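You operate a simulated robot arm through the tools that you are given. There is no shell and no other tool. Be economical: measure what you need, move in short steps, check, and stop when the job is done.

You are at the controls of a simulated two-armed robot. One attempt, no reset.

## Task
On the top of the tool bench, fold the white cloth in half.
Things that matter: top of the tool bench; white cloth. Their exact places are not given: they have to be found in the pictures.

It is judged by the outcome, as a careful person would: the job done as asked, and still so three seconds after it is handed in. It fails if anything else is knocked over, pushed out of place, dropped, spilled or broken. Flat cloth is picked up by pressing the open fingertips on it (5 to 10 N) and closing them slowly along it; thin cloth reads only 2 to 8 mm in the jaws.

## Robot
Two 7-joint arms with two-finger grippers on one trunk, on a base that drives. Base frame: it is fixed to the floor where the robot stands at the start and does not move with it; the origin is under the middle of the robot, x ahead of it, y to its left, z up; the surface under the hand at the start is at about z = 850. Lengths are in mm, angles in rad, forces in N, time in s.
The left shoulder is at the start at [128, 175, 925], the right one opposite. With the tool pointing down near the work surface each hand reaches from about 100 to 920 mm from the robot's upright axis, wherever it stands, measured 20 degrees to its own side. Places, roughly: top of the tool bench [600, 100, 800]; white cloth [700, 0, 900]. Payload 2.94 kg a hand.
The tool frame of a hand sits at the grasp point between the pads (the TCP): z along the fingers, y along the line on which they close. The tips reach 30 mm beyond it. The gripper opens to 138 mm. The gripper's body begins 109 mm behind the TCP.
Orientation is that of the tool frame in the base frame, as a unit quaternion [w, x, y, z]. With the fingers straight down and closing along the base's y, the tool's x points along the base's -x, its y along +y and its z along -z.

## Interface
- The arms move only by the tool arm_command. It takes "left_deltas", "right_deltas" or both (then of equal length, played together; a hand with none holds still); each is a list that holds one entry, the list of rows, each a list of 7 numbers: the shift along the base's x, y, z in mm, then the turn, a rotation vector about the base's x, y, z in rad, then the gripper command, from -1 (fully open) to 1 (shut), values between in proportion. In form: [[[dx, dy, dz, rx, ry, rz, fingers], ...]]. A call has 1 to 12 rows; each row shifts and turns the commanded pose from where the row before left it. A row lasts 0.2 s, in which the tool goes at most 50 mm and 0.15 rad; a call with a longer step from one row to the next is refused whole, and so is a gripper value outside its range. A pose out of reach is approached as far as the arm can. The call stops where the force on the tool passes 40 N (or 10 N more than at its start, if that is more) or the arm is blocked; 0.2 s more then pass. The fingers move at their own pace and stop on an object; they squeeze with about 35 N. The grip force told is the motor's: it shows also when the fingers shut on nothing. Time passes only in rows, and 0.2 s behind the last, so rows that do not move let the fingers close. It gives the time, the measured TCP pose, the force on the tool (base axes), the opening and the grip force at its end, in the units of the frame above (readings bear some noise), with the torque about the TCP (base axes, N m) and any sound that the robot's microphone picked up, and new pictures: "pictures" is both (left out), scene, wrist or none (wrist: the cameras of the hands that moved).
- Cameras (640 x 400 px; columns grow to the right, rows downward): "scene" is now at [287.2, -46.3, 1378.8]; the picture's right is [-0.45, -0.89, -0.01], its down [-0.72, 0.36, -0.59] and it looks along [0.53, -0.26, -0.81] (base axes); focal length 214 px, centre (320, 200). "left" rides on the left gripper at [71, -19, -146] in its tool frame; the picture's right is [0.26, 0.97, 0.00], its down [-0.85, 0.23, -0.48] and it looks along [-0.46, 0.12, 0.88] (tool axes); focal length 280 px, centre (320, 200). "right" rides on the right gripper at [71, 19, -146] in its tool frame; the picture's right is [-0.26, 0.96, 0.00], its down [-0.85, -0.23, -0.48] and it looks along [-0.46, -0.12, 0.88] (tool axes); focal length 280 px, centre (320, 200).
- slide_trunk(by): slides the trunk up (or, below 0, down) by that many mm; the arms and the scene camera ride with it, the base frame stays. It gives what a move gives, with no picture.
- base_move(legs): drives the robot by 1 to 6 legs, each [ahead, turn to the left] in mm and rad, along the robot's own axes; the way and the turn of a leg run together, so that a leg with both is an arc; at most 1500 mm and 3.142 rad a leg. The arms and the cameras ride along, it lands a little off, and it stops where it bumps. It gives what a move gives, and a new picture of the scene camera.
- turn_head(pan, tilt): turns the head with the scene camera to pan (to the left, within 2.094 rad either way) and tilt (down, from -0.506 to 1.204), counted from straight ahead of the robot. It gives what a move gives, and a new picture of the scene camera.
- point_at(camera, pixels): for up to 12 pixels [column, row] of the newest picture of that camera ("zoom" is the newest enlarged one), the place [x, y, z] in the base frame of the surface seen there, good to about 3 mm, but the place of the scene camera against the robot may be out by one fixed shift of up to 18 mm in any direction. No time passes.
- enlarge(camera, box): a new picture of the part [left, top, right, bottom] of that camera's present view, enlarged. No time passes.
- job_done(): hands the job in; it is judged then, once.

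Work in short steps. Measure before you move; look again where a grasp or a placing could have gone wrong, and mend it. You have 80 turns and 260 pictures in all, those below and enlarged ones among them. Open the grippers and draw the arms clear of the work before you hand the job in, unless the task says otherwise; then end with one line.

The tools are called after "Request:" by a JSON object that holds its "name" and its "arguments". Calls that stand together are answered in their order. arm_command: Moves the arms, as the interface text tells. Its arguments: {"type":"object","properties":{"left_deltas":{"type":"array"},"right_deltas":{"type":"array"},"pictures":{"type":"string","enum":["both","scene","wrist","none"]}},"required":[]} The other tools are called the same way: slide_trunk (by) slides the trunk up or down; base_move (legs) drives the base; turn_head (pan, tilt) turns the head that bears the scene camera; point_at (camera, pixels) gives the place of the surface under pixels of a picture; enlarge (camera, box) takes an enlarged picture of a part of a camera's view; job_done () hands the job in.

At the start:

```text
time: 0.0
left_eef_pos: [512.0, 223.3, 1087.3]
left_orientation: [0.006, 0.0, 1.0, 0.0]
left_force: [0.2, -0.1, 0.3]
left_ft_torque: [0.0, -0.04, -0.01]
left_finger_gap: 138.0
left_finger_force: 0.1
right_eef_pos: [395.4, -139.6, 1035.1]
right_orientation: [0.007, 0.0, 1.0, 0.001]
right_force: [0.8, 0.6, 0.5]
right_ft_torque: [0.0, 0.02, 0.01]
right_finger_gap: 137.9
right_finger_force: 0.1
trunk travel left (down, up): [-100.0, 634.0]
robot x, y, heading: [0.2, -0.0, -0.001]
head pan, tilt: [-0.463, 0.949]
```

scene: 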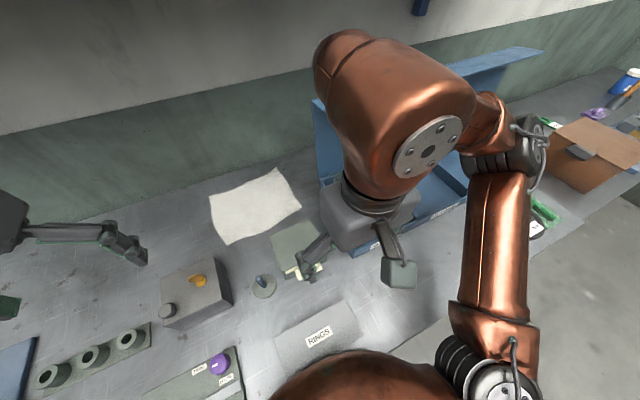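
right: 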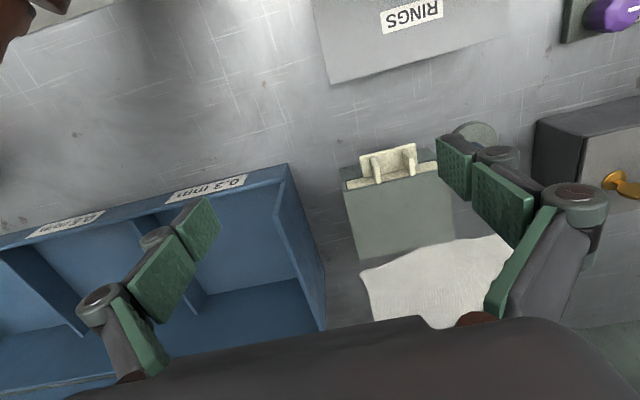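
left: 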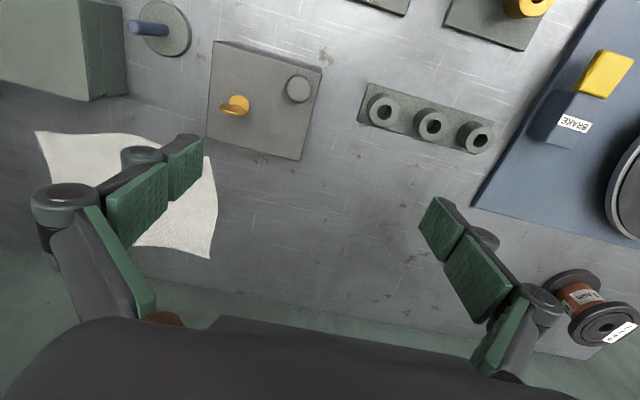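

The cloth shows in the scene at about corners (209,196), (279,168), (301,206), (227,244). I measure those corners, and its surroundings, and enlarge.

Request:
{"name": "point_at", "arguments": {"camera": "scene", "pixels": [[211, 197], [278, 170], [299, 206], [228, 242], [255, 205], [205, 215], [290, 240], [265, 285], [205, 290], [318, 180], [250, 150], [300, 260]]}}

Request:
{"name": "enlarge", "arguments": {"camera": "scene", "box": [140, 130, 360, 330]}}

Request:
{"name": "point_at", "arguments": {"camera": "left", "pixels": [[38, 133], [209, 256], [213, 190], [120, 70], [260, 120], [90, 60]]}}

Request:
{"name": "point_at", "arguments": {"camera": "right", "pixels": [[363, 271], [375, 318], [490, 238], [400, 215], [390, 160], [325, 280], [320, 330], [440, 280]]}}

```text
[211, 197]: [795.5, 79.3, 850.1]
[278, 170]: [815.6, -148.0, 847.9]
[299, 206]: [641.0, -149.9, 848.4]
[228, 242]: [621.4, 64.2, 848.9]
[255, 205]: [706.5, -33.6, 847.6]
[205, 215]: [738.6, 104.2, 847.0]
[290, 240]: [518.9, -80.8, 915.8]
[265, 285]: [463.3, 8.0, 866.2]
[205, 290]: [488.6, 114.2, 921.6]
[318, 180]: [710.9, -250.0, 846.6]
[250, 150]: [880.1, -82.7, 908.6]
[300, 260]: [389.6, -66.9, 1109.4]
```

```text
2.00 times, centred on (250, 230) of scene
```

zoom: 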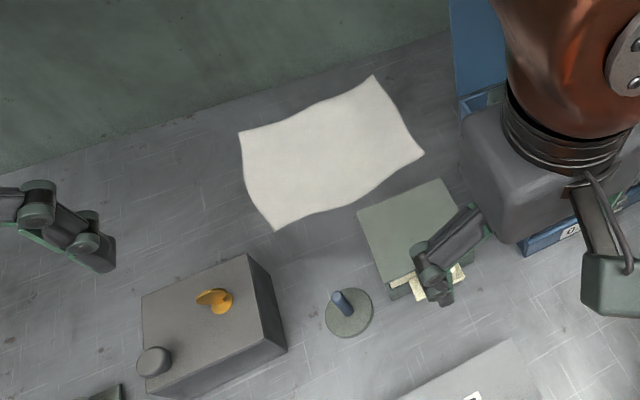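

```text
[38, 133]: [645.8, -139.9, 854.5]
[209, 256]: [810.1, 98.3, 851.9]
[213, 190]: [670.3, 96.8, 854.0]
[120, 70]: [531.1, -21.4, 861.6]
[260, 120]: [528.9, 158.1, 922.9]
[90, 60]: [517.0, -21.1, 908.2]
```

```text
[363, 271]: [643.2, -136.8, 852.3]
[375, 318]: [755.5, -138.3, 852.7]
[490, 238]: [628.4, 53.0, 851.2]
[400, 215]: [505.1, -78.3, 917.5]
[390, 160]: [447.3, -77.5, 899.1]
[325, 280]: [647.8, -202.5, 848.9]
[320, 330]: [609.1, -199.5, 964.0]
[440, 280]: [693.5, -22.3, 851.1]
```

Camera comparison puts the scene camera off by about (+10,+15,+4). Cloth is about 180 (x) by 220 (y); I plan to fold the near edge onto the far edge using both hands. Now I check the wall, the blue bin and obstacle edges.

Request:
{"name": "point_at", "arguments": {"camera": "scene", "pixels": [[230, 185], [230, 170], [230, 140], [280, 130], [325, 110], [318, 105], [325, 150], [325, 176], [322, 185], [335, 230], [287, 150], [340, 60]]}}

Request:
{"name": "point_at", "arguments": {"camera": "zoom", "pixels": [[442, 181], [360, 210], [247, 256], [283, 345], [145, 295], [370, 230], [465, 90], [490, 120], [460, 30], [395, 185], [425, 150], [274, 230]]}}

Request:
{"name": "point_at", "arguments": {"camera": "right", "pixels": [[290, 175], [310, 250], [322, 320], [280, 180], [300, 260], [355, 255], [455, 235], [345, 190]]}}

```text
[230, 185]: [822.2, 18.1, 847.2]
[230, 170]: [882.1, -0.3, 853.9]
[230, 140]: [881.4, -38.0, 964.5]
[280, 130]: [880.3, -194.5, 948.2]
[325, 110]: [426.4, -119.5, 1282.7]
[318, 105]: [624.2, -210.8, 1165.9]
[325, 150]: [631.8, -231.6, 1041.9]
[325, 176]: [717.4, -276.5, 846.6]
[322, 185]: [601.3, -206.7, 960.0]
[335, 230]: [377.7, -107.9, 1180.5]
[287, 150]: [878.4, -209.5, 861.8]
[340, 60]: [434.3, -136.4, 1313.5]
```

```text
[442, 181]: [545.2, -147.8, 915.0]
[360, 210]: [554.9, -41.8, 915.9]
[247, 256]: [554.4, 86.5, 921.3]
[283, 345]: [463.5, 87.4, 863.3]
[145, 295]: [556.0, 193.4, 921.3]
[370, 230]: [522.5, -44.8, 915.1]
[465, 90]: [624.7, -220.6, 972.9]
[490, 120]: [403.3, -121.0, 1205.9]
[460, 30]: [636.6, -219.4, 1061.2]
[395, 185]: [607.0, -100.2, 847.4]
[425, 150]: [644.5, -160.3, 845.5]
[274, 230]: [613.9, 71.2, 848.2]
```

```text
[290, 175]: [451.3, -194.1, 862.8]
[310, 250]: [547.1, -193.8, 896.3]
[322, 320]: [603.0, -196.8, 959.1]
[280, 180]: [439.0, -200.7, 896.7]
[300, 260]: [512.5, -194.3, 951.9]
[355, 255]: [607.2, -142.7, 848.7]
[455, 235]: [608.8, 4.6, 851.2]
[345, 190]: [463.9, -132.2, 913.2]
```

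The blue case's lid stands tall at x≈615–645, y<-197, so I'll avoid sweeping the right arm past it: I'll fold the right edge over onto the left edge, left hand on the far corner, right hand on the near one. I raise the trunk for reach and clearance first.

Request:
{"name": "slide_trunk", "arguments": {"by": 200}}

Request:
{"name": "turn_head", "arguments": {"pan": -0.2, "tilt": 0.95}}

```text
time: 2.2
left_eef_pos: [526.5, 223.8, 1277.9]
left_orientation: [-0.001, 0.0, 1.0, 0.0]
left_force: [-0.9, 0.6, 0.0]
left_ft_torque: [-0.01, 0.02, 0.0]
left_finger_gap: 137.9
left_finger_force: 0.1
right_eef_pos: [409.0, -141.4, 1228.5]
right_orientation: [-0.001, 0.0, 1.0, 0.0]
right_force: [-0.2, 0.4, 0.0]
right_ft_torque: [-0.01, 0.01, 0.02]
right_finger_gap: 137.9
right_finger_force: 0.0
trunk travel left (down, up): [-300.0, 434.0]
robot x, y, heading: [-2.8, 1.2, 0.002]
head pan, tilt: [-0.463, 0.949]
```

```text
time: 2.9
left_eef_pos: [525.8, 222.4, 1279.9]
left_orientation: [-0.001, 0.0, 1.0, 0.0]
left_force: [-0.3, -0.1, -0.6]
left_ft_torque: [0.02, -0.02, -0.02]
left_finger_gap: 138.2
left_finger_force: 0.0
right_eef_pos: [409.5, -141.0, 1228.9]
right_orientation: [-0.001, -0.001, 1.0, 0.0]
right_force: [-0.3, 0.3, -0.6]
right_ft_torque: [-0.05, -0.04, 0.01]
right_finger_gap: 138.1
right_finger_force: 0.2
trunk travel left (down, up): [-300.0, 434.0]
robot x, y, heading: [1.0, 0.2, 0.0]
head pan, tilt: [-0.201, 0.949]
```

scene: 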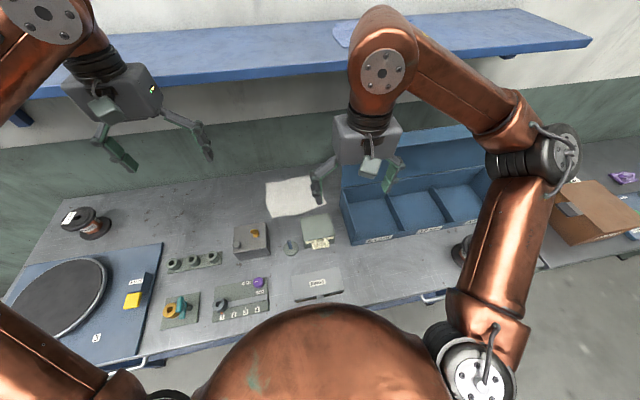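

The raised view reveals a blue shelf on the wall above the bench. I measure its front edge and the lid's top.

Request:
{"name": "point_at", "arguments": {"camera": "scene", "pixels": [[200, 78], [260, 70], [330, 62], [450, 55], [420, 140], [455, 128], [480, 165], [345, 190], [240, 40], [410, 165], [30, 105], [560, 48]]}}

Request:
{"name": "enlarge", "arguments": {"camera": "scene", "box": [220, 20, 540, 260]}}

```text
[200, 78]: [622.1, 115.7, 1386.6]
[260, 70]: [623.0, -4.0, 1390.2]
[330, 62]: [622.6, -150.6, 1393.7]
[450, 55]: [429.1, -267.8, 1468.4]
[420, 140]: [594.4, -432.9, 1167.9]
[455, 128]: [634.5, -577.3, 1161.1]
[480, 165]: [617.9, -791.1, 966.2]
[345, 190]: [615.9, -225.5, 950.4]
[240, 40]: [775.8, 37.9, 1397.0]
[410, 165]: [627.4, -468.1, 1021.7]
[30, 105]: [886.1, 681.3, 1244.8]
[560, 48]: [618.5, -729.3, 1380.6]
```

```text
1.67 times, centred on (380, 140) of scene
```

zoom: 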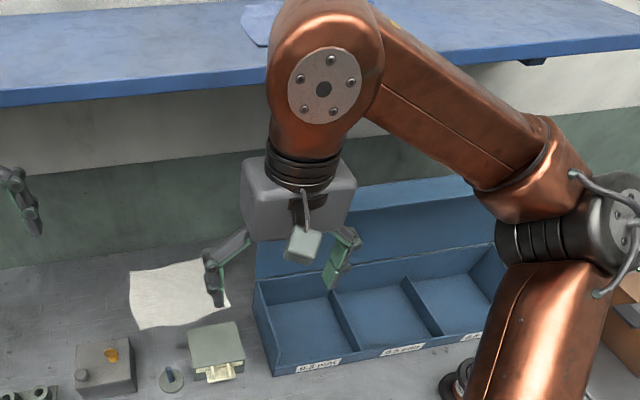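

The shelf's underside is at z≈1375 from x≈632 back, so the arms must work below it. I measure the arm's own wrist and elbow height.

Request:
{"name": "point_at", "arguments": {"camera": "scene", "pixels": [[383, 70], [385, 12], [370, 130], [565, 150], [530, 130], [480, 375], [430, 60], [500, 270]]}}

```text
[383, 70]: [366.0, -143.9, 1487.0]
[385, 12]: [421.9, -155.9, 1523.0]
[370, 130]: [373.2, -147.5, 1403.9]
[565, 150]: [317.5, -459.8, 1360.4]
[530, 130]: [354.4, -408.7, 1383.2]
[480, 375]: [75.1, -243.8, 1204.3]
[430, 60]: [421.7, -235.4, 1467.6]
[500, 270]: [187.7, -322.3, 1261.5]
```

A right arm reaching the right-hand corners would bring its forearm against the lid, so the left arm will do both corners in turn (near edge onto far edge). I park the right hand back and lower and yaw the left hand by -90° so it closes along x.

Request:
{"name": "arm_command", "arguments": {"left_deltas": [[[0, 0, -28, 0, 0, -0.1428, 0.42], [0, 0, -28, 0, 0, -0.1428, 0.42], [0, 0, -28, 0, 0, -0.1428, 0.42], [0, 0, -28, 0, 0, -0.1428, 0.42], [0, 0, -28, 0, 0, -0.1428, 0.42], [0, 0, -28, 0, 0, -0.1428, 0.42], [0, 0, -28, 0, 0, -0.1428, 0.42], [0, 0, -28, 0, 0, -0.1428, 0.42], [0, 0, -28, 0, 0, -0.1428, 0.42], [0, 0, -28, 0, 0, -0.1428, 0.42], [0, 0, 0, 0, 0, -0.1428, 0.42]]], "right_deltas": [[[-12, -12, 5, 0, 0, 0, 0.4], [-12, -12, 5, 0, 0, 0, 0.4], [-12, -12, 5, 0, 0, 0, 0.4], [-12, -12, 5, 0, 0, 0, 0.4], [-12, -12, 5, 0, 0, 0, 0.4], [-12, -12, 5, 0, 0, 0, 0.4], [-12, -12, 5, 0, 0, 0, 0.4], [-12, -12, 5, 0, 0, 0, 0.4], [-12, -12, 5, 0, 0, 0, 0.4], [-12, -12, 5, 0, 0, 0, 0.4], [0, 0, 0, 0, 0, 0, 0.4]]]}}

```text
time: 5.3
left_eef_pos: [525.6, 222.7, 998.1]
left_orientation: [-0.001, 0.708, 0.706, 0.001]
left_force: [0.4, -0.1, 0.1]
left_ft_torque: [0.02, 0.0, -0.01]
left_finger_gap: 39.7
left_finger_force: 0.0
right_eef_pos: [290.3, -261.2, 1280.3]
right_orientation: [0.0, 0.0, 1.0, 0.0]
right_force: [-0.2, 0.3, 0.7]
right_ft_torque: [-0.03, 0.05, -0.04]
right_finger_gap: 41.6
right_finger_force: 0.0
trunk travel left (down, up): [-300.0, 434.0]
robot x, y, heading: [1.5, -1.4, 0.003]
head pan, tilt: [-0.201, 0.949]
```

scene: 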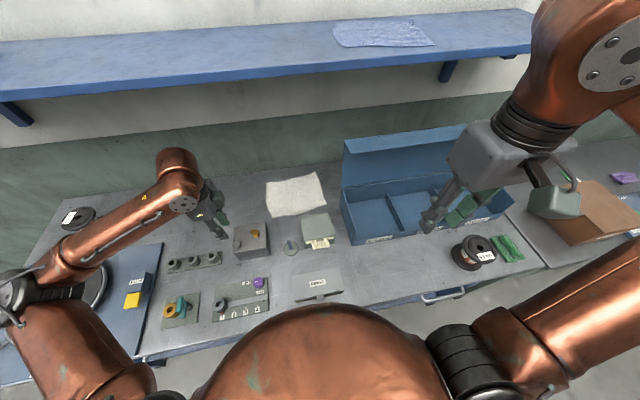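
right: 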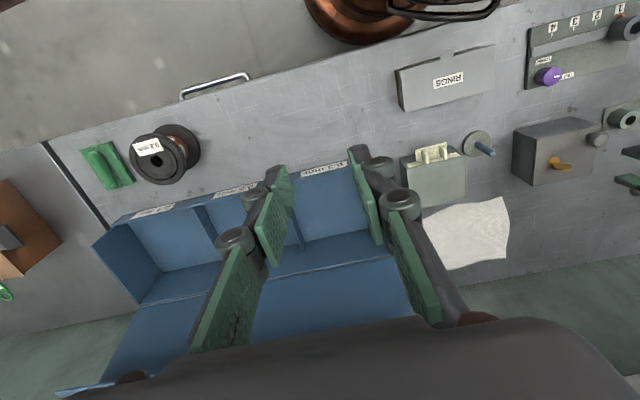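
left: 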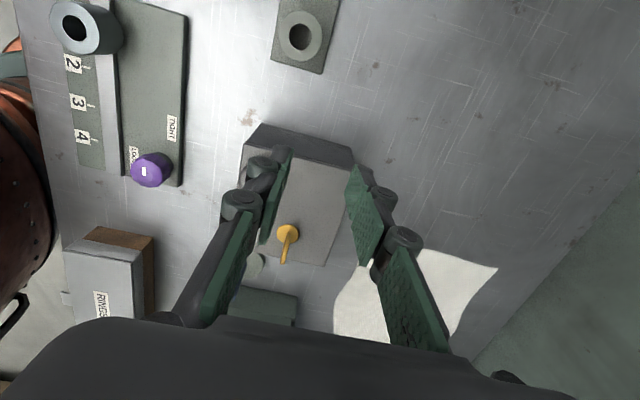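

Clear view now. I bring the left hand over the near-right corner (cloth corner ≈(644,-139)), forward first and then to the right, staying at z≈1000 above all the blocks.

Request:
{"name": "arm_command", "arguments": {"left_deltas": [[[43, 0, 0, 0, 0, 0, 0.42], [43, 0, 0, 0, 0, 0, 0.42], [43, -20, 0, 0, 0, 0, 0.42], [0, -45, 0, 0, 0, 0, 0.42], [0, -45, 0, 0, 0, 0, 0.42], [0, -45, 0, 0, 0, 0, 0.42], [0, -45, 0, 0, 0, 0, 0.42], [0, -45, -10, 0, 0, 0, 0.42], [0, -45, -20, 0, 0, 0, 0.42], [0, -30, -20, 0, 0, 0, 0.42]]]}}

```text
time: 7.5
left_eef_pos: [656.0, -98.9, 951.9]
left_orientation: [-0.002, 0.707, 0.708, 0.002]
left_force: [-0.2, 0.2, -1.2]
left_ft_torque: [0.04, 0.01, 0.02]
left_finger_gap: 40.2
left_finger_force: 0.0
right_eef_pos: [290.0, -261.6, 1278.3]
right_orientation: [-0.001, 0.0, 1.0, 0.001]
right_force: [-0.5, 1.3, -0.5]
right_ft_torque: [0.0, 0.01, -0.02]
right_finger_gap: 41.4
right_finger_force: 0.2
trunk travel left (down, up): [-300.0, 434.0]
robot x, y, heading: [-1.4, 0.5, 0.001]
head pan, tilt: [-0.201, 0.949]
```

scene: 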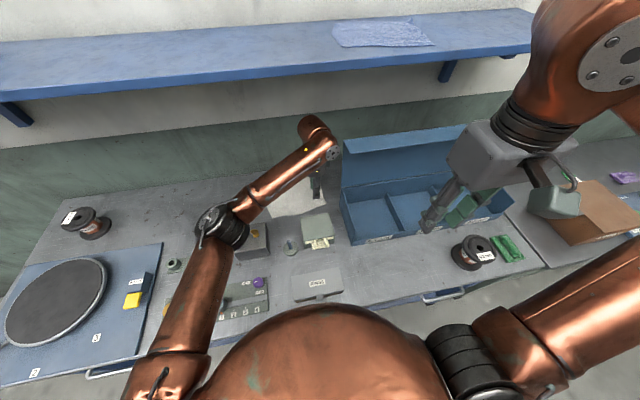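
left: 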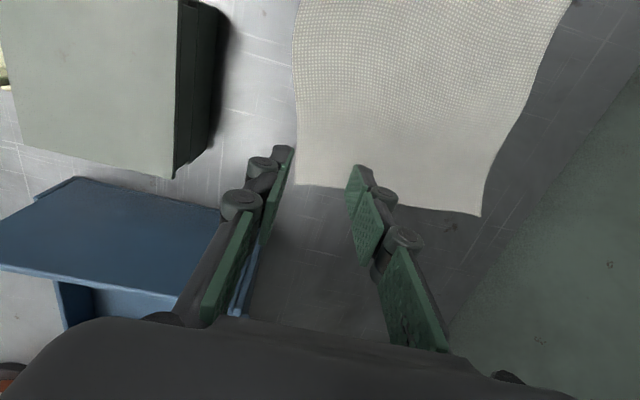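

The left picture shows the near-right corner at (297,183) and the far-right at (480,215). I measure them and the elbow's clearance over the bench.

Request:
{"name": "point_at", "arguments": {"camera": "left", "pixels": [[299, 181], [478, 213], [298, 100], [300, 10], [485, 180], [520, 100], [565, 10], [240, 280], [215, 212], [78, 180], [400, 195], [340, 180]]}}

Request:
{"name": "point_at", "arguments": {"camera": "scene", "pixels": [[220, 225], [240, 235], [205, 235], [275, 185], [335, 150], [190, 300], [280, 195], [318, 185]]}}

Request:
{"name": "enlarge", "arguments": {"camera": "scene", "box": [180, 100, 380, 260]}}

```text
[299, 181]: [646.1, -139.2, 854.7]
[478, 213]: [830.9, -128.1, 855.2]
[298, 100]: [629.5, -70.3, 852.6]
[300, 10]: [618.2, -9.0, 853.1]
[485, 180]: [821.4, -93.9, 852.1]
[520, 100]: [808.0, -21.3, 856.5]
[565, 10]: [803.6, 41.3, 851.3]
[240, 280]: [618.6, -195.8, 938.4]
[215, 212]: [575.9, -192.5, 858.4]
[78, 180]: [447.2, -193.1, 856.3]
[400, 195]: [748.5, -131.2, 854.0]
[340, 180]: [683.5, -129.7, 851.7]
```

```text
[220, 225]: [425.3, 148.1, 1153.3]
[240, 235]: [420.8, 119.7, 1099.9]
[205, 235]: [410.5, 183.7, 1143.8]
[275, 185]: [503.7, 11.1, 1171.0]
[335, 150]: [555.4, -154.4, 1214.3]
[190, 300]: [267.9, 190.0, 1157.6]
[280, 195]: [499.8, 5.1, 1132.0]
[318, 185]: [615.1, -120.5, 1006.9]
```

```text
2.50 times, centred on (280, 180) of scene
```

zoom: 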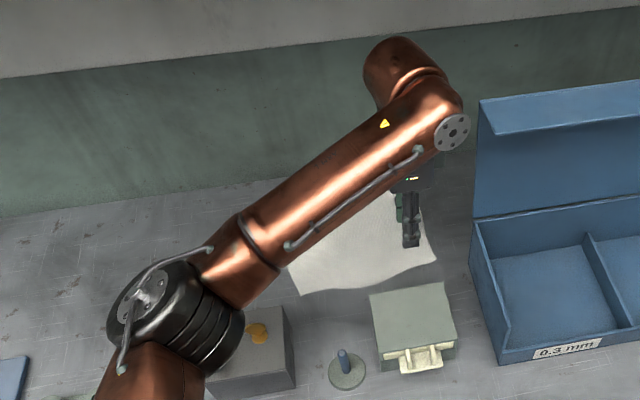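

Elbow is well clear (z≈1100). Near-right corner is at (646,-139,853); I move over (662,-118), narrow the gap to 30 and descend until just above contact.

Request:
{"name": "arm_command", "arguments": {"left_deltas": [[[6, -19, -20, 0, 0, 0, 0.565], [0, 0, -20, 0, 0, 0, 0.565], [0, 0, -15, 0, 0, 0, 0.565], [0, 0, -6, 0, 0, 0, 0.565], [0, 0, 0, 0, 0, 0, 0.565]]], "pictures": "wrist"}}

```text
time: 8.7
left_eef_pos: [660.0, -117.3, 891.5]
left_orientation: [-0.001, 0.707, 0.707, 0.0]
left_force: [-0.9, -0.2, -0.3]
left_ft_torque: [-0.01, 0.01, -0.02]
left_finger_gap: 30.1
left_finger_force: 0.1
right_eef_pos: [289.8, -262.0, 1280.1]
right_orientation: [0.0, 0.0, 1.0, 0.0]
right_force: [0.8, 0.4, 0.1]
right_ft_torque: [0.02, -0.03, 0.02]
right_finger_gap: 41.3
right_finger_force: 0.1
trunk travel left (down, up): [-300.0, 434.0]
robot x, y, heading: [-5.0, 0.1, -0.002]
head pan, tilt: [-0.201, 0.949]
```

left: 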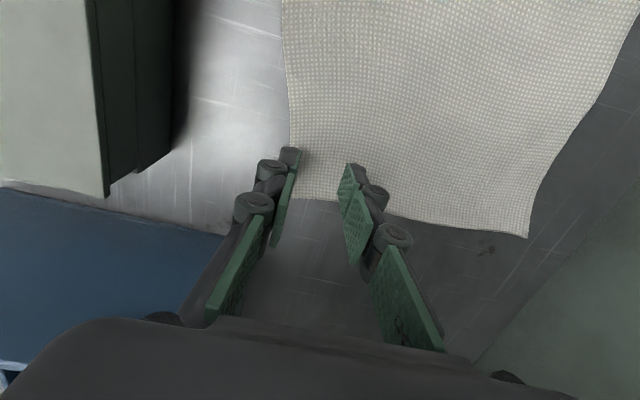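

Tips are at (290,150) and (350,168), the near one straddling the edge; I shift slightly inward and lower gently to find contact.

Request:
{"name": "arm_command", "arguments": {"left_deltas": [[[6, 5, -4, 0, 0, 0, 0.565], [0, 0, -3, 0, 0, 0, 0.565], [0, 0, -2, 0, 0, 0, 0.565], [0, 0, 0, 0, 0, 0, 0.565]]], "pictures": "none"}}

```text
time: 9.7
left_eef_pos: [667.2, -111.0, 880.9]
left_orientation: [0.0, 0.707, 0.707, 0.001]
left_force: [0.0, 0.3, 6.7]
left_ft_torque: [0.02, 0.14, -0.02]
left_finger_gap: 29.8
left_finger_force: 0.0
right_eef_pos: [288.5, -261.7, 1279.9]
right_orientation: [-0.001, 0.001, 1.0, 0.0]
right_force: [0.6, -0.5, -0.6]
right_ft_torque: [0.01, 0.0, 0.02]
right_finger_gap: 41.6
right_finger_force: 0.1
trunk travel left (down, up): [-300.0, 434.0]
robot x, y, heading: [0.3, 0.3, 0.003]
head pan, tilt: [-0.201, 0.949]
```

Contact at 6.7 N, in range. I close slowly.

Request:
{"name": "arm_command", "arguments": {"left_deltas": [[[0, 0, 0, 0, 0, 0, 0.62], [0, 0, 0, 0, 0, 0, 0.68], [0, 0, 0, 0, 0, 0, 0.74], [0, 0, 0, 0, 0, 0, 0.8], [0, 0, 0, 0, 0, 0, 0.86], [0, 0, 0, 0, 0, 0, 0.92], [0, 0, 0, 0, 0, 0, 0.97], [0, 0, 0, 0, 0, 0, 1], [0, 0, 0, 0, 0, 0, 1], [0, 0, 0, 0, 0, 0, 1]]], "pictures": "wrist"}}

```text
time: 11.9
left_eef_pos: [666.6, -112.3, 880.1]
left_orientation: [-0.001, 0.707, 0.707, 0.001]
left_force: [-0.4, 0.2, -0.2]
left_ft_torque: [-0.05, 0.04, 0.02]
left_finger_gap: 6.9
left_finger_force: 33.5
right_eef_pos: [289.5, -261.8, 1280.5]
right_orientation: [-0.001, 0.0, 1.0, 0.0]
right_force: [-0.3, 0.5, -0.3]
right_ft_torque: [-0.02, -0.01, -0.04]
right_finger_gap: 41.2
right_finger_force: 0.0
trunk travel left (down, up): [-300.0, 434.0]
robot x, y, heading: [-1.1, -3.1, -0.0]
head pan, tilt: [-0.201, 0.949]
```

left: 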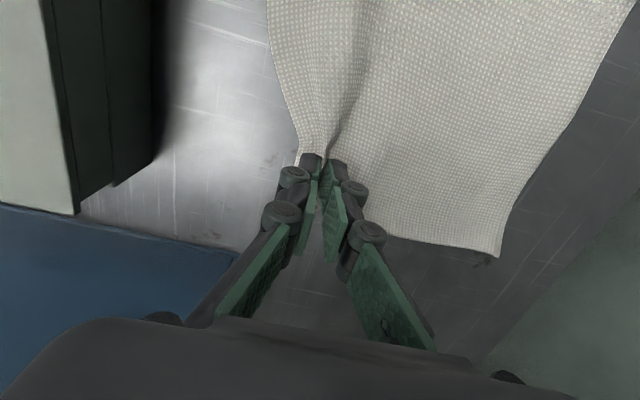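

Gripped: gap 6.9 mm and the cloth bunches between the pads. I carry the corner in an arc towards the far-right corner, stopping 20 mm above the bench.

Request:
{"name": "arm_command", "arguments": {"left_deltas": [[[5, 1, 23, 0, 0, 0, 1], [15, 1, 19, 0, 0, 0, 1], [21, 1, 13, 0, 0, 0, 1], [26, 1, 5, 0, 0, 0, 1], [26, 1, -5, 0, 0, 0, 1], [21, 1, -13, 0, 0, 0, 1], [16, 1, -19, 0, 0, 0, 1], [0, 0, 0, 0, 0, 0, 1]]]}}

```text
time: 13.7
left_eef_pos: [743.8, -81.6, 925.9]
left_orientation: [-0.001, 0.707, 0.707, 0.0]
left_force: [0.1, 1.2, -2.2]
left_ft_torque: [-0.05, -0.05, 0.0]
left_finger_gap: 6.0
left_finger_force: 43.6
left hand out of reach, approached as far as the arm can: row 4, 5, 6, 7
right_eef_pos: [289.4, -261.6, 1279.4]
right_orientation: [0.0, 0.0, 1.0, 0.0]
right_force: [-0.1, 0.0, 0.1]
right_ft_torque: [-0.02, -0.02, 0.01]
right_finger_gap: 41.3
right_finger_force: 0.0
trunk travel left (down, up): [-300.0, 434.0]
robot x, y, heading: [3.6, 1.0, -0.001]
head pan, tilt: [-0.201, 0.949]
```

scene: 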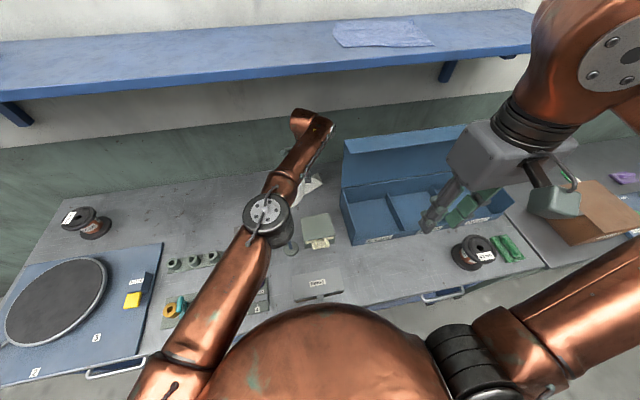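
left: 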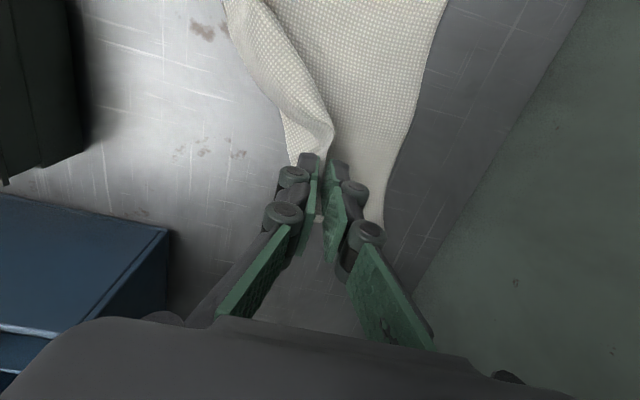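

The left arm ran out of reach at (744,-82,926) with the cloth still held; about 57 mm more ahead is needed. Driving the base straight ahead would carry the hand exactly that way, so I measure the bench's front edge for room.

Request:
{"name": "point_at", "arguments": {"camera": "scene", "pixels": [[380, 300], [425, 298], [460, 292], [440, 310], [600, 285], [150, 360], [310, 330], [330, 298], [100, 375]]}}

Request:
{"name": "enlarge", "arguments": {"camera": "scene", "box": [220, 90, 380, 220]}}

```text
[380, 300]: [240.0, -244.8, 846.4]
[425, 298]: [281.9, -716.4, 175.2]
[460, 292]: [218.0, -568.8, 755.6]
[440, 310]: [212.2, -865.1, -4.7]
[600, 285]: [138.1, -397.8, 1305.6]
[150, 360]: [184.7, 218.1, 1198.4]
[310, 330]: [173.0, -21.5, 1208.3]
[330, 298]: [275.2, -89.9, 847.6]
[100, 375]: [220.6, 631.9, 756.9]
```

```text
3.08 times, centred on (300, 155) of scene
```

zoom: 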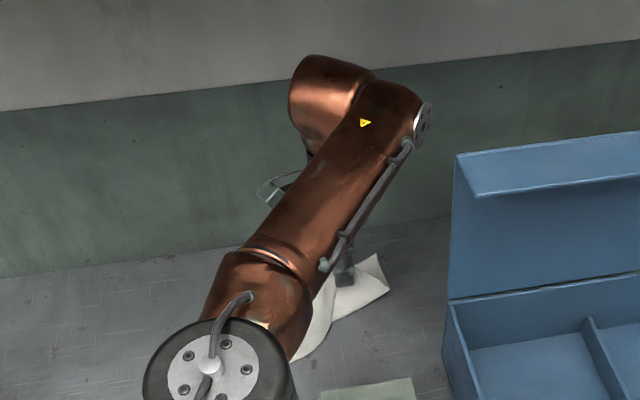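

There is little room before the bench (front at x≈220), so instead of driving I'll tilt the hand so the fingers point forward-down (−0.4 rad about y), which leaves the wrist back and gains about 90 mm of reach.

Request:
{"name": "arm_command", "arguments": {"left_deltas": [[[0, 0, 0, 0, -0.1, 0, 1], [0, 0, 0, 0, -0.1, 0, 1], [0, 0, 0, 0, -0.1, 0, 1], [0, 0, 0, 0, -0.1, 0, 1], [0, 0, 0, 0, 0, 0, 1]]]}}

```text
time: 14.9
left_eef_pos: [747.5, -85.6, 926.0]
left_orientation: [0.016, 0.707, 0.707, 0.017]
left_force: [-1.7, -0.8, 5.4]
left_ft_torque: [0.08, 0.09, 0.03]
left_finger_gap: 3.3
left_finger_force: 39.4
left hand out of reach, approached as far as the arm can: row 1, 2, 3, 4
right_eef_pos: [288.3, -261.1, 1280.3]
right_orientation: [-0.001, 0.0, 1.0, 0.0]
right_force: [0.3, 0.0, -0.3]
right_ft_torque: [0.01, 0.01, 0.01]
right_finger_gap: 41.7
right_finger_force: 0.1
trunk travel left (down, up): [-300.0, 434.0]
robot x, y, heading: [2.8, -1.6, 0.004]
head pan, tilt: [-0.201, 0.949]
```

scene: 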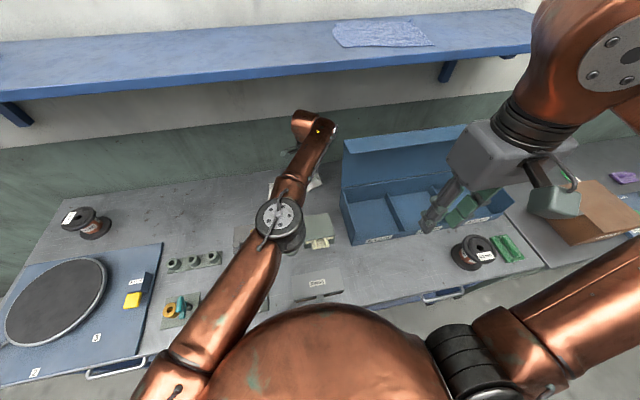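
left: 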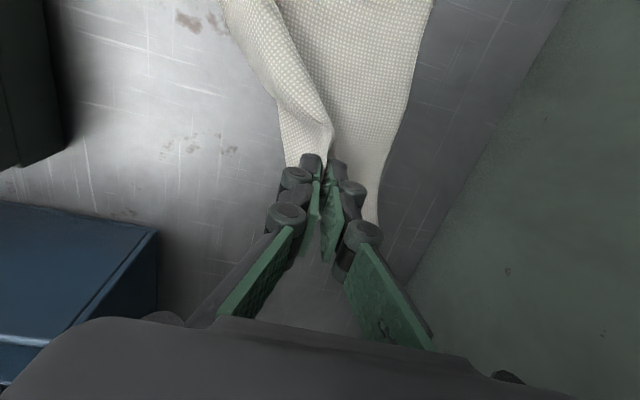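

The tilt was not reached, so the commanded pose is probably still too far. I pull it back 30 mm to regain a reachable pose and see how the tilt follows.

Request:
{"name": "arm_command", "arguments": {"left_deltas": [[[-15, 0, 5, 0, 0, 0, 1], [-15, 0, 5, 0, 0, 0, 1], [0, 0, 0, 0, 0, 0, 1]]], "pictures": "wrist"}}

```text
time: 15.7
left_eef_pos: [747.3, -84.8, 925.4]
left_orientation: [0.016, 0.707, 0.707, 0.017]
left_force: [-1.5, 3.2, 2.5]
left_ft_torque: [-0.02, -0.14, -0.01]
left_finger_gap: 2.8
left_finger_force: 38.4
left hand out of reach, approached as far as the arm can: row 1, 2
right_eef_pos: [290.1, -262.2, 1280.1]
right_orientation: [-0.001, 0.001, 1.0, 0.0]
right_force: [0.3, 0.9, 0.5]
right_ft_torque: [-0.02, -0.05, 0.05]
right_finger_gap: 41.3
right_finger_force: 0.0
trunk travel left (down, up): [-300.0, 434.0]
robot x, y, heading: [1.0, 3.0, -0.001]
head pan, tilt: [-0.201, 0.949]
```

left: 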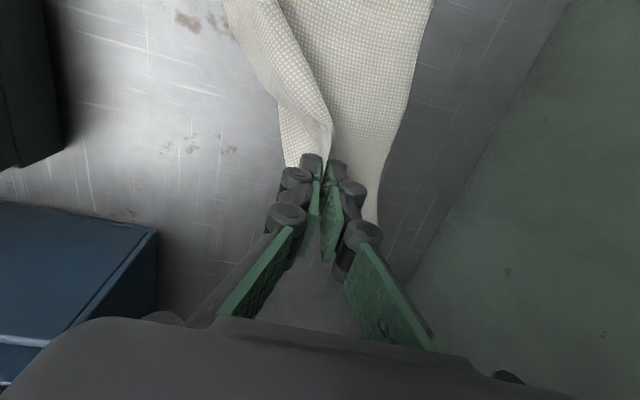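

The wrist seems limited this far across the body. Turning the base about 0.3 rad right would put the far edge well inside the left hand's range; first I bring the corner back down, undoing the tilt.

Request:
{"name": "arm_command", "arguments": {"left_deltas": [[[-15, 0, 5, 0, 0.1, 0, 1], [-15, 0, 5, 0, 0.1, 0, 1], [-15, 0, 0, 0, 0.1, 0, 1], [-15, 0, 0, 0, 0.1, 0, 1], [0, 0, 0, 0, 0, 0, 1]]], "pictures": "wrist"}}

```text
time: 16.9
left_eef_pos: [663.8, -70.4, 940.7]
left_orientation: [-0.126, 0.697, 0.696, -0.121]
left_force: [0.4, -1.5, -1.2]
left_ft_torque: [0.09, -0.08, -0.03]
left_finger_gap: 6.4
left_finger_force: 32.5
left hand out of reach, approached as far as the arm can: row 2, 3, 4
right_eef_pos: [288.9, -264.2, 1279.2]
right_orientation: [0.001, 0.001, 1.0, 0.002]
right_force: [-0.1, 0.9, 0.0]
right_ft_torque: [0.09, 0.02, 0.02]
right_finger_gap: 41.6
right_finger_force: 0.1
trunk travel left (down, up): [-300.0, 434.0]
robot x, y, heading: [-2.0, 1.9, 0.001]
head pan, tilt: [-0.201, 0.949]
```

left: 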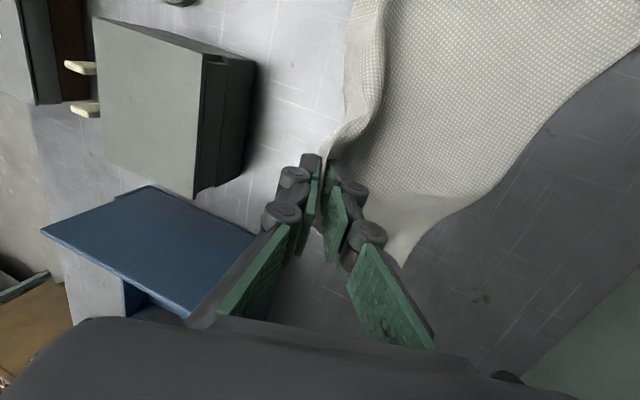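

Commands restart from the measured pose; the hand is at (664,-70,941) tilted +0.35. I undo the tilt and bring it to about (655,-108,893).

Request:
{"name": "arm_command", "arguments": {"left_deltas": [[[0, -10, -12, 0, -0.09, 0, 1], [0, -10, -12, 0, -0.09, 0, 1], [-3, -10, -12, 0, -0.09, 0, 1], [-4, -8, -12, 0, -0.08, 0, 1], [0, 0, 0, 0, 0, 0, 1]]], "pictures": "wrist"}}

```text
time: 18.1
left_eef_pos: [658.9, -102.6, 892.9]
left_orientation: [-0.001, 0.706, 0.708, 0.001]
left_force: [0.3, -0.5, 0.3]
left_ft_torque: [-0.01, 0.07, -0.02]
left_finger_gap: 5.6
left_finger_force: 30.6
right_eef_pos: [290.8, -260.8, 1280.4]
right_orientation: [-0.001, 0.0, 1.0, -0.001]
right_force: [-0.1, -0.2, 0.5]
right_ft_torque: [0.01, -0.02, 0.0]
right_finger_gap: 41.4
right_finger_force: 0.0
trunk travel left (down, up): [-300.0, 434.0]
robot x, y, heading: [4.4, 1.9, 0.0]
head pan, tilt: [-0.201, 0.949]
```

left: 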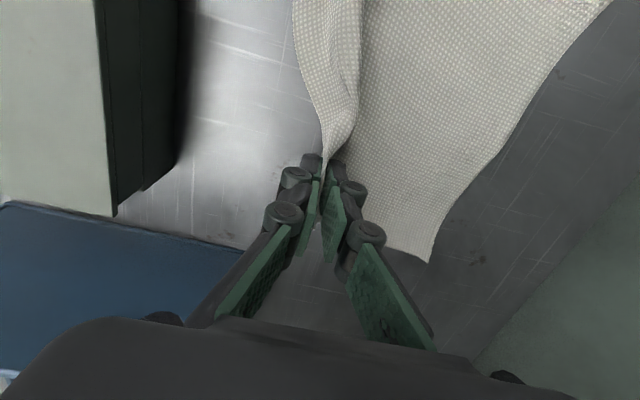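

The near strip is bunched toward the hand; I draw it ~22 mm back toward the robot to flatten, lower and open slowly, then rise.

Request:
{"name": "arm_command", "arguments": {"left_deltas": [[[-8, -3, 0, 0, 0, 0, 1], [-8, -3, -3, 0, 0, 0, 1], [-6, -3, -4, 0, 0, 0, 1], [0, 0, 0, 0, 0, 0, 0.9], [0, 0, 0, 0, 0, 0, 0.8], [0, 0, 0, 0, 0, 0, 0.7], [0, 0, 0, 0, 0, 0, 0.6], [0, 0, 0, 0, 0, 0, 0.5], [0, 0, 15, 0, 0, 0, 0.5], [0, 0, 40, 0, 0, 0, 0.5], [0, 0, 40, 0, 0, 0, 0.5]]], "pictures": "wrist"}}

```text
time: 20.5
left_eef_pos: [637.8, -115.3, 981.7]
left_orientation: [-0.002, 0.707, 0.707, 0.001]
left_force: [0.1, -0.5, -0.6]
left_ft_torque: [0.01, -0.03, 0.03]
left_finger_gap: 34.6
left_finger_force: 0.0
right_eef_pos: [289.3, -261.6, 1280.0]
right_orientation: [0.001, 0.001, 1.0, 0.0]
right_force: [-0.4, 0.1, 0.3]
right_ft_torque: [-0.01, -0.03, 0.0]
right_finger_gap: 41.4
right_finger_force: 0.0
trunk travel left (down, up): [-300.0, 434.0]
robot x, y, heading: [-2.1, -3.1, 0.002]
head pan, tilt: [-0.201, 0.949]
```

left: 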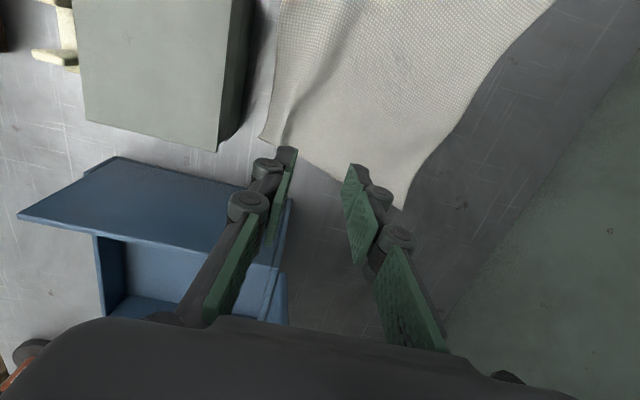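

Released and flattish. I move the left hand well to the left (y≈+205), then turn the base 0.3 rad to the right.

Request:
{"name": "arm_command", "arguments": {"left_deltas": [[[0, 45, 5, 0, 0, 0, 0.42], [0, 45, 5, 0, 0, 0, 0.42], [0, 45, 5, 0, 0, 0, 0.42], [0, 45, 5, 0, 0, 0, 0.42], [0, 45, 0, 0, 0, 0, 0.42], [0, 45, 0, 0, 0, 0, 0.42], [0, 45, 0, 0, 0, 0, 0.42], [0, 0, 0, 0, 0, 0, 0.42]]], "pictures": "none"}}

Request:
{"name": "base_move", "arguments": {"legs": [[0, -0.3]]}}

```text
time: 22.3
left_eef_pos: [635.4, 200.9, 1001.5]
left_orientation: [-0.002, 0.707, 0.707, 0.002]
left_force: [-0.2, -0.5, -0.2]
left_ft_torque: [0.03, 0.03, 0.02]
left_finger_gap: 40.0
left_finger_force: 0.0
right_eef_pos: [289.7, -262.1, 1279.8]
right_orientation: [-0.002, 0.001, 1.0, 0.0]
right_force: [0.3, -0.7, 0.1]
right_ft_torque: [0.05, -0.01, 0.01]
right_finger_gap: 41.5
right_finger_force: 0.2
trunk travel left (down, up): [-300.0, 434.0]
robot x, y, heading: [0.6, -1.3, 0.001]
head pan, tilt: [-0.201, 0.949]
```

```text
time: 23.7
left_eef_pos: [666.2, 4.9, 1001.2]
left_orientation: [-0.002, 0.804, 0.594, 0.001]
left_force: [0.7, 0.1, 0.4]
left_ft_torque: [0.08, 0.01, 0.0]
left_finger_gap: 40.0
left_finger_force: 0.0
right_eef_pos: [200.9, -335.8, 1279.3]
right_orientation: [-0.001, 0.148, 0.989, 0.001]
right_force: [-0.1, 0.1, 0.2]
right_ft_torque: [0.02, 0.01, -0.03]
right_finger_gap: 41.2
right_finger_force: 0.0
trunk travel left (down, up): [-300.0, 434.0]
robot x, y, heading: [2.0, 3.1, -0.299]
head pan, tilt: [-0.201, 0.949]
```

scene: 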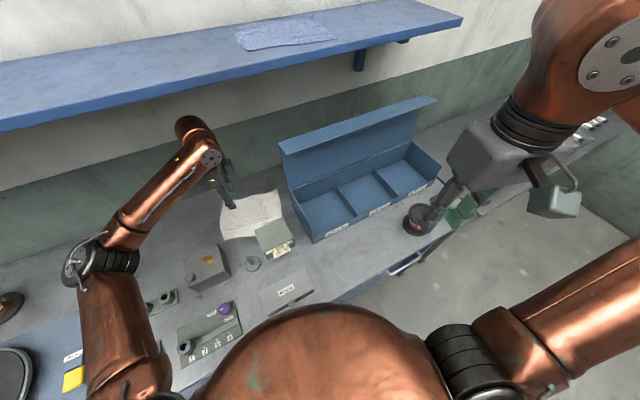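

Turned cleanly. Now I test the reach at the far target (≈(800,-105), z 960) while restoring the yaw.

Request:
{"name": "arm_command", "arguments": {"left_deltas": [[[34, -27, -5, 0, 0, 0.1, 0.42], [34, -27, -5, 0, 0, 0.1, 0.42], [34, -27, -15, 0, 0, 0.1, 0.42], [34, -27, -15, 0, 0, 0, 0.42], [0, 0, 0, 0, 0, 0, 0.42]]]}}

```text
time: 24.9
left_eef_pos: [803.6, -100.9, 958.5]
left_orientation: [-0.001, 0.706, 0.708, 0.0]
left_force: [0.2, 0.4, 0.2]
left_ft_torque: [-0.04, 0.02, -0.02]
left_finger_gap: 40.1
left_finger_force: 0.1
right_eef_pos: [201.3, -333.6, 1280.1]
right_orientation: [-0.001, 0.149, 0.989, -0.001]
right_force: [0.0, 0.2, -0.1]
right_ft_torque: [-0.06, 0.01, -0.02]
right_finger_gap: 41.5
right_finger_force: 0.0
trunk travel left (down, up): [-300.0, 434.0]
robot x, y, heading: [1.3, -0.2, -0.296]
head pan, tilt: [-0.201, 0.949]
```

scene: 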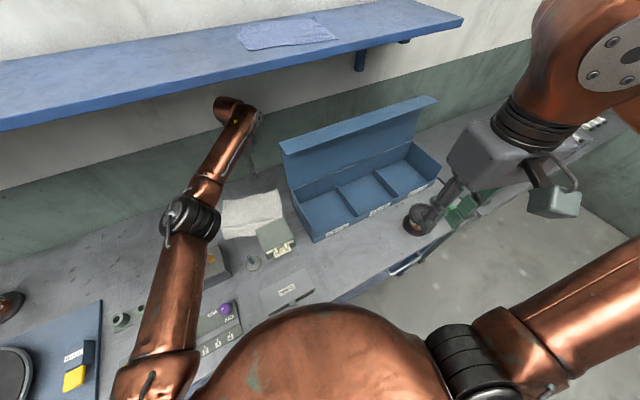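
left: 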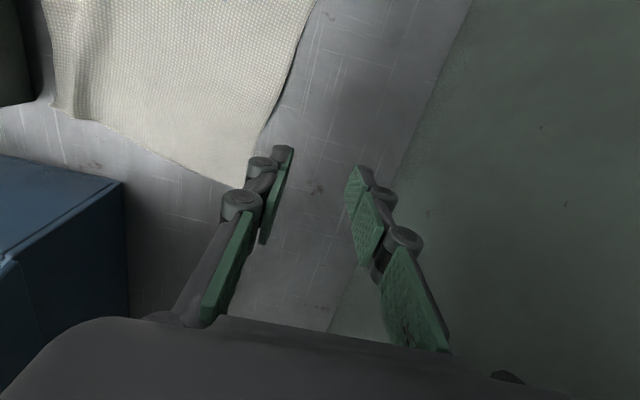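

Reach is fine now. I measure the cloth's present outline.

Request:
{"name": "point_at", "arguments": {"camera": "left", "pixels": [[243, 183], [268, 118], [312, 10], [52, 104], [70, 115], [45, 15], [150, 150]]}}

Request:
{"name": "enlarge", "arguments": {"camera": "scene", "box": [190, 160, 310, 260]}}

```text
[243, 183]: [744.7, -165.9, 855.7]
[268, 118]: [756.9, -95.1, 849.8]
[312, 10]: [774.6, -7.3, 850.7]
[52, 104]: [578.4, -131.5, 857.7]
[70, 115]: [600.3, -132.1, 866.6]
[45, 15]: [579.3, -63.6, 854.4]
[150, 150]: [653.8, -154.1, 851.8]
```

```text
4.00 times, centred on (250, 210) of scene
```

zoom: 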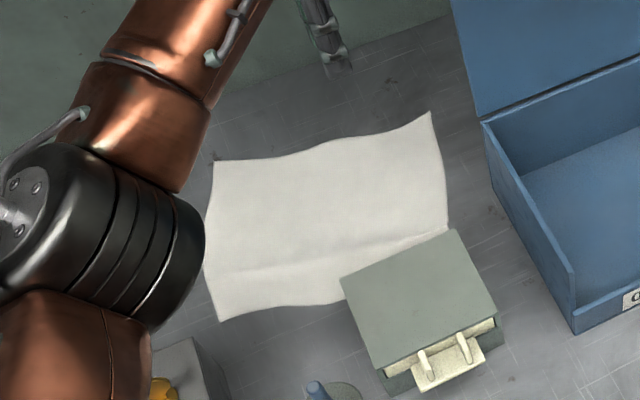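

Request:
{"name": "point_at", "arguments": {"camera": "zoom", "pixels": [[215, 162], [219, 318], [430, 114], [446, 228], [338, 300], [325, 150], [280, 303], [208, 265], [455, 232], [342, 278]]}}

```text
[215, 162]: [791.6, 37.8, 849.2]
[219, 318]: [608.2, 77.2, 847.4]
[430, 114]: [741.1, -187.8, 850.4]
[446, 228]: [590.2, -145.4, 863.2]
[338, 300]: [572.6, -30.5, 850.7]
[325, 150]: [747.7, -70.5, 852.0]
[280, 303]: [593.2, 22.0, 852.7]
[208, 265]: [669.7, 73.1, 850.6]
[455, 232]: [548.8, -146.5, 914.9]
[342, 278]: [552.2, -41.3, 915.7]
```

The cloth got dragged: corners now FR (745,-166), NR (578,-132), FL (≈797,58), NL (≈613,98); the near edge is close to the green block (x≈562). I'll grip the far edge near FR and pull the cloth gently back to the far side, which also flattens the wrinkle.

Request:
{"name": "arm_command", "arguments": {"left_deltas": [[[-38, -14, 0, 0, 0, 0, 0.565], [-38, -13, 0, 0, 0, 0, 0.565], [0, 0, -30, 0, 0, 0, 0.565], [0, 0, -30, 0, 0, 0, 0.565], [0, 0, -8, 0, 0, 0, 0.565], [0, 0, 0, 0, 0, 0, 0.565]]], "pictures": "wrist"}}

```text
time: 26.3
left_eef_pos: [727.6, -129.9, 891.9]
left_orientation: [-0.001, 0.706, 0.708, 0.0]
left_force: [0.1, 0.2, 0.2]
left_ft_torque: [0.0, 0.01, 0.03]
left_finger_gap: 30.4
left_finger_force: 0.1
right_eef_pos: [200.9, -335.2, 1280.5]
right_orientation: [0.0, 0.148, 0.989, 0.0]
right_force: [0.7, 0.3, 0.1]
right_ft_torque: [-0.01, 0.01, -0.01]
right_finger_gap: 42.0
right_finger_force: 0.0
trunk travel left (down, up): [-300.0, 434.0]
robot x, y, heading: [0.1, -3.6, -0.304]
head pan, tilt: [-0.201, 0.949]
```

left: 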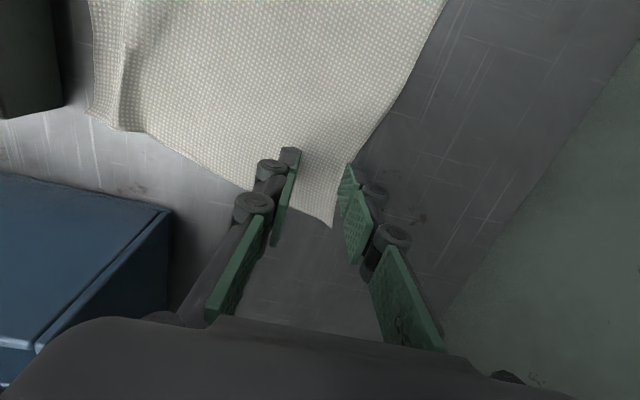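

The far finger is just off the edge; I shift -12 in x, press down and close.

Request:
{"name": "arm_command", "arguments": {"left_deltas": [[[-12, 5, -5, 0, 0, 0, 0.565], [0, 0, -3, 0, 0, 0, 0.565], [0, 0, -2.5, 0, 0, 0, 0.565], [0, 0, 0, 0, 0, 0, 0.565], [0, 0, 0, 0, 0, 0, 0.65], [0, 0, 0, 0, 0, 0, 0.73], [0, 0, 0, 0, 0, 0, 0.81], [0, 0, 0, 0, 0, 0, 0.89], [0, 0, 0, 0, 0, 0, 0.96], [0, 0, 0, 0, 0, 0, 1], [0, 0, 0, 0, 0, 0, 1], [0, 0, 0, 0, 0, 0, 1]]], "pictures": "wrist"}}

```text
time: 28.9
left_eef_pos: [713.9, -127.2, 888.8]
left_orientation: [0.003, 0.707, 0.707, 0.003]
left_force: [-1.1, -0.5, -0.3]
left_ft_torque: [0.03, -0.01, -0.01]
left_finger_gap: 0.1
left_finger_force: 28.6
right_eef_pos: [196.0, -334.9, 1279.7]
right_orientation: [0.001, 0.149, 0.989, 0.002]
right_force: [-0.3, 0.6, -0.6]
right_ft_torque: [-0.03, -0.01, 0.0]
right_finger_gap: 41.3
right_finger_force: 0.0
trunk travel left (down, up): [-300.0, 434.0]
robot x, y, heading: [1.3, 2.0, -0.298]
head pan, tilt: [-0.201, 0.949]
```

left: 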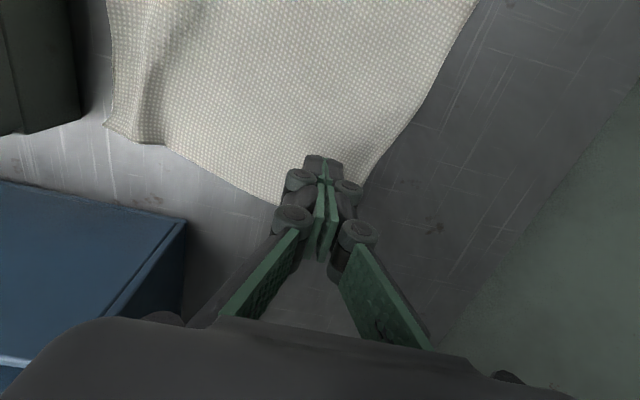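

It closed empty (gap 0.1) with the hand at z 889, not pressed. I reopen and lower again in steps, reading the force.

Request:
{"name": "arm_command", "arguments": {"left_deltas": [[[0, 0, 3, 0, 0, 0, 0.565], [0, 0, 0, 0, 0, 0, 0.565], [0, 0, -4, 0, 0, 0, 0.565], [0, 0, -4, 0, 0, 0, 0.565], [0, 0, 0, 0, 0, 0, 0.565]]], "pictures": "none"}}

```text
time: 30.1
left_eef_pos: [713.9, -125.8, 888.2]
left_orientation: [0.005, 0.706, 0.708, 0.005]
left_force: [0.4, -0.4, 0.2]
left_ft_torque: [-0.01, -0.02, 0.02]
left_finger_gap: 30.3
left_finger_force: 0.1
right_eef_pos: [196.3, -335.2, 1282.1]
right_orientation: [0.002, 0.148, 0.989, 0.001]
right_force: [0.2, 0.0, 0.0]
right_ft_torque: [0.02, -0.01, 0.04]
right_finger_gap: 41.4
right_finger_force: 0.0
trunk travel left (down, up): [-300.0, 434.0]
robot x, y, heading: [0.3, -0.6, -0.299]
head pan, tilt: [-0.201, 0.949]
```

The hand isn't going down although no force shows at the tool, and the right hand's reading shifted 5 mm: perhaps the arm is touching something. I look at the scene.

Request:
{"name": "enlarge", "arguments": {"camera": "scene", "box": [0, 0, 640, 400]}}

Request:
{"name": "enlarge", "arguments": {"camera": "scene", "box": [140, 80, 340, 280]}}

```text
1.00 times, centred on (320, 200) of scene (not enlarged: the box is as wide or as high as the picture)
```

zoom: 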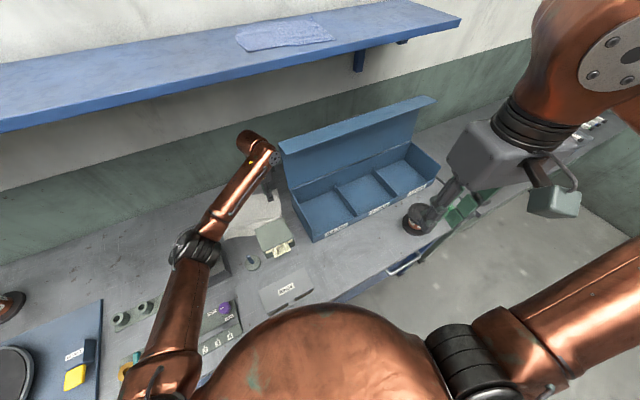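

```text
2.00 times, centred on (240, 180) of scene
```

zoom: 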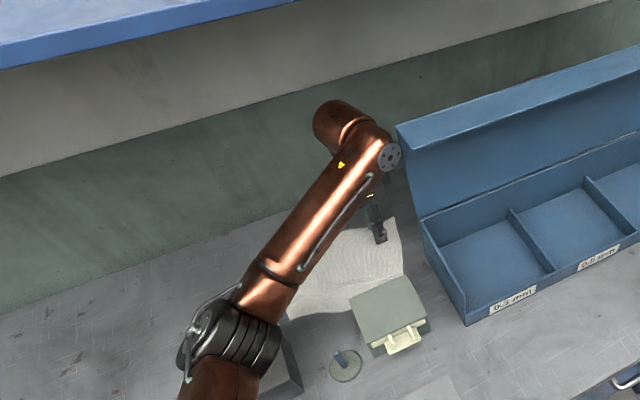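

The wrist's end cap at zoom (390,157) looks to be against the lid's edge at (400,128). I measure both.

Request:
{"name": "point_at", "arguments": {"camera": "zoom", "pixels": [[390, 156], [398, 160], [399, 128], [402, 150], [410, 200], [376, 180], [405, 127], [375, 130], [330, 120]]}}

Request:
{"name": "enlarge", "arguments": {"camera": "scene", "box": [230, 110, 300, 180]}}

```text
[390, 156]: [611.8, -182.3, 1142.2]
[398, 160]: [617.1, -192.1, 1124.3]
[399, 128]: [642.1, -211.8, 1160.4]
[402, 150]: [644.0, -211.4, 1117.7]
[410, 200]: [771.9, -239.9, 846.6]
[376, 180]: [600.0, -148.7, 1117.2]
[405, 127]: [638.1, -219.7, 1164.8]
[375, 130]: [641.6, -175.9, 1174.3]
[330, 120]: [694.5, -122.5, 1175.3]
```

```text
5.71 times, centred on (265, 145) of scene
```

zoom: 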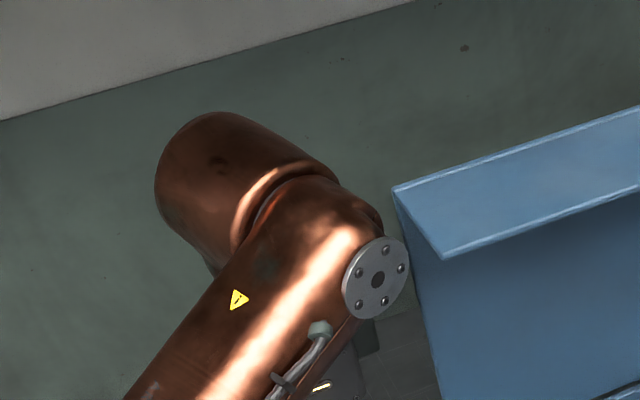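

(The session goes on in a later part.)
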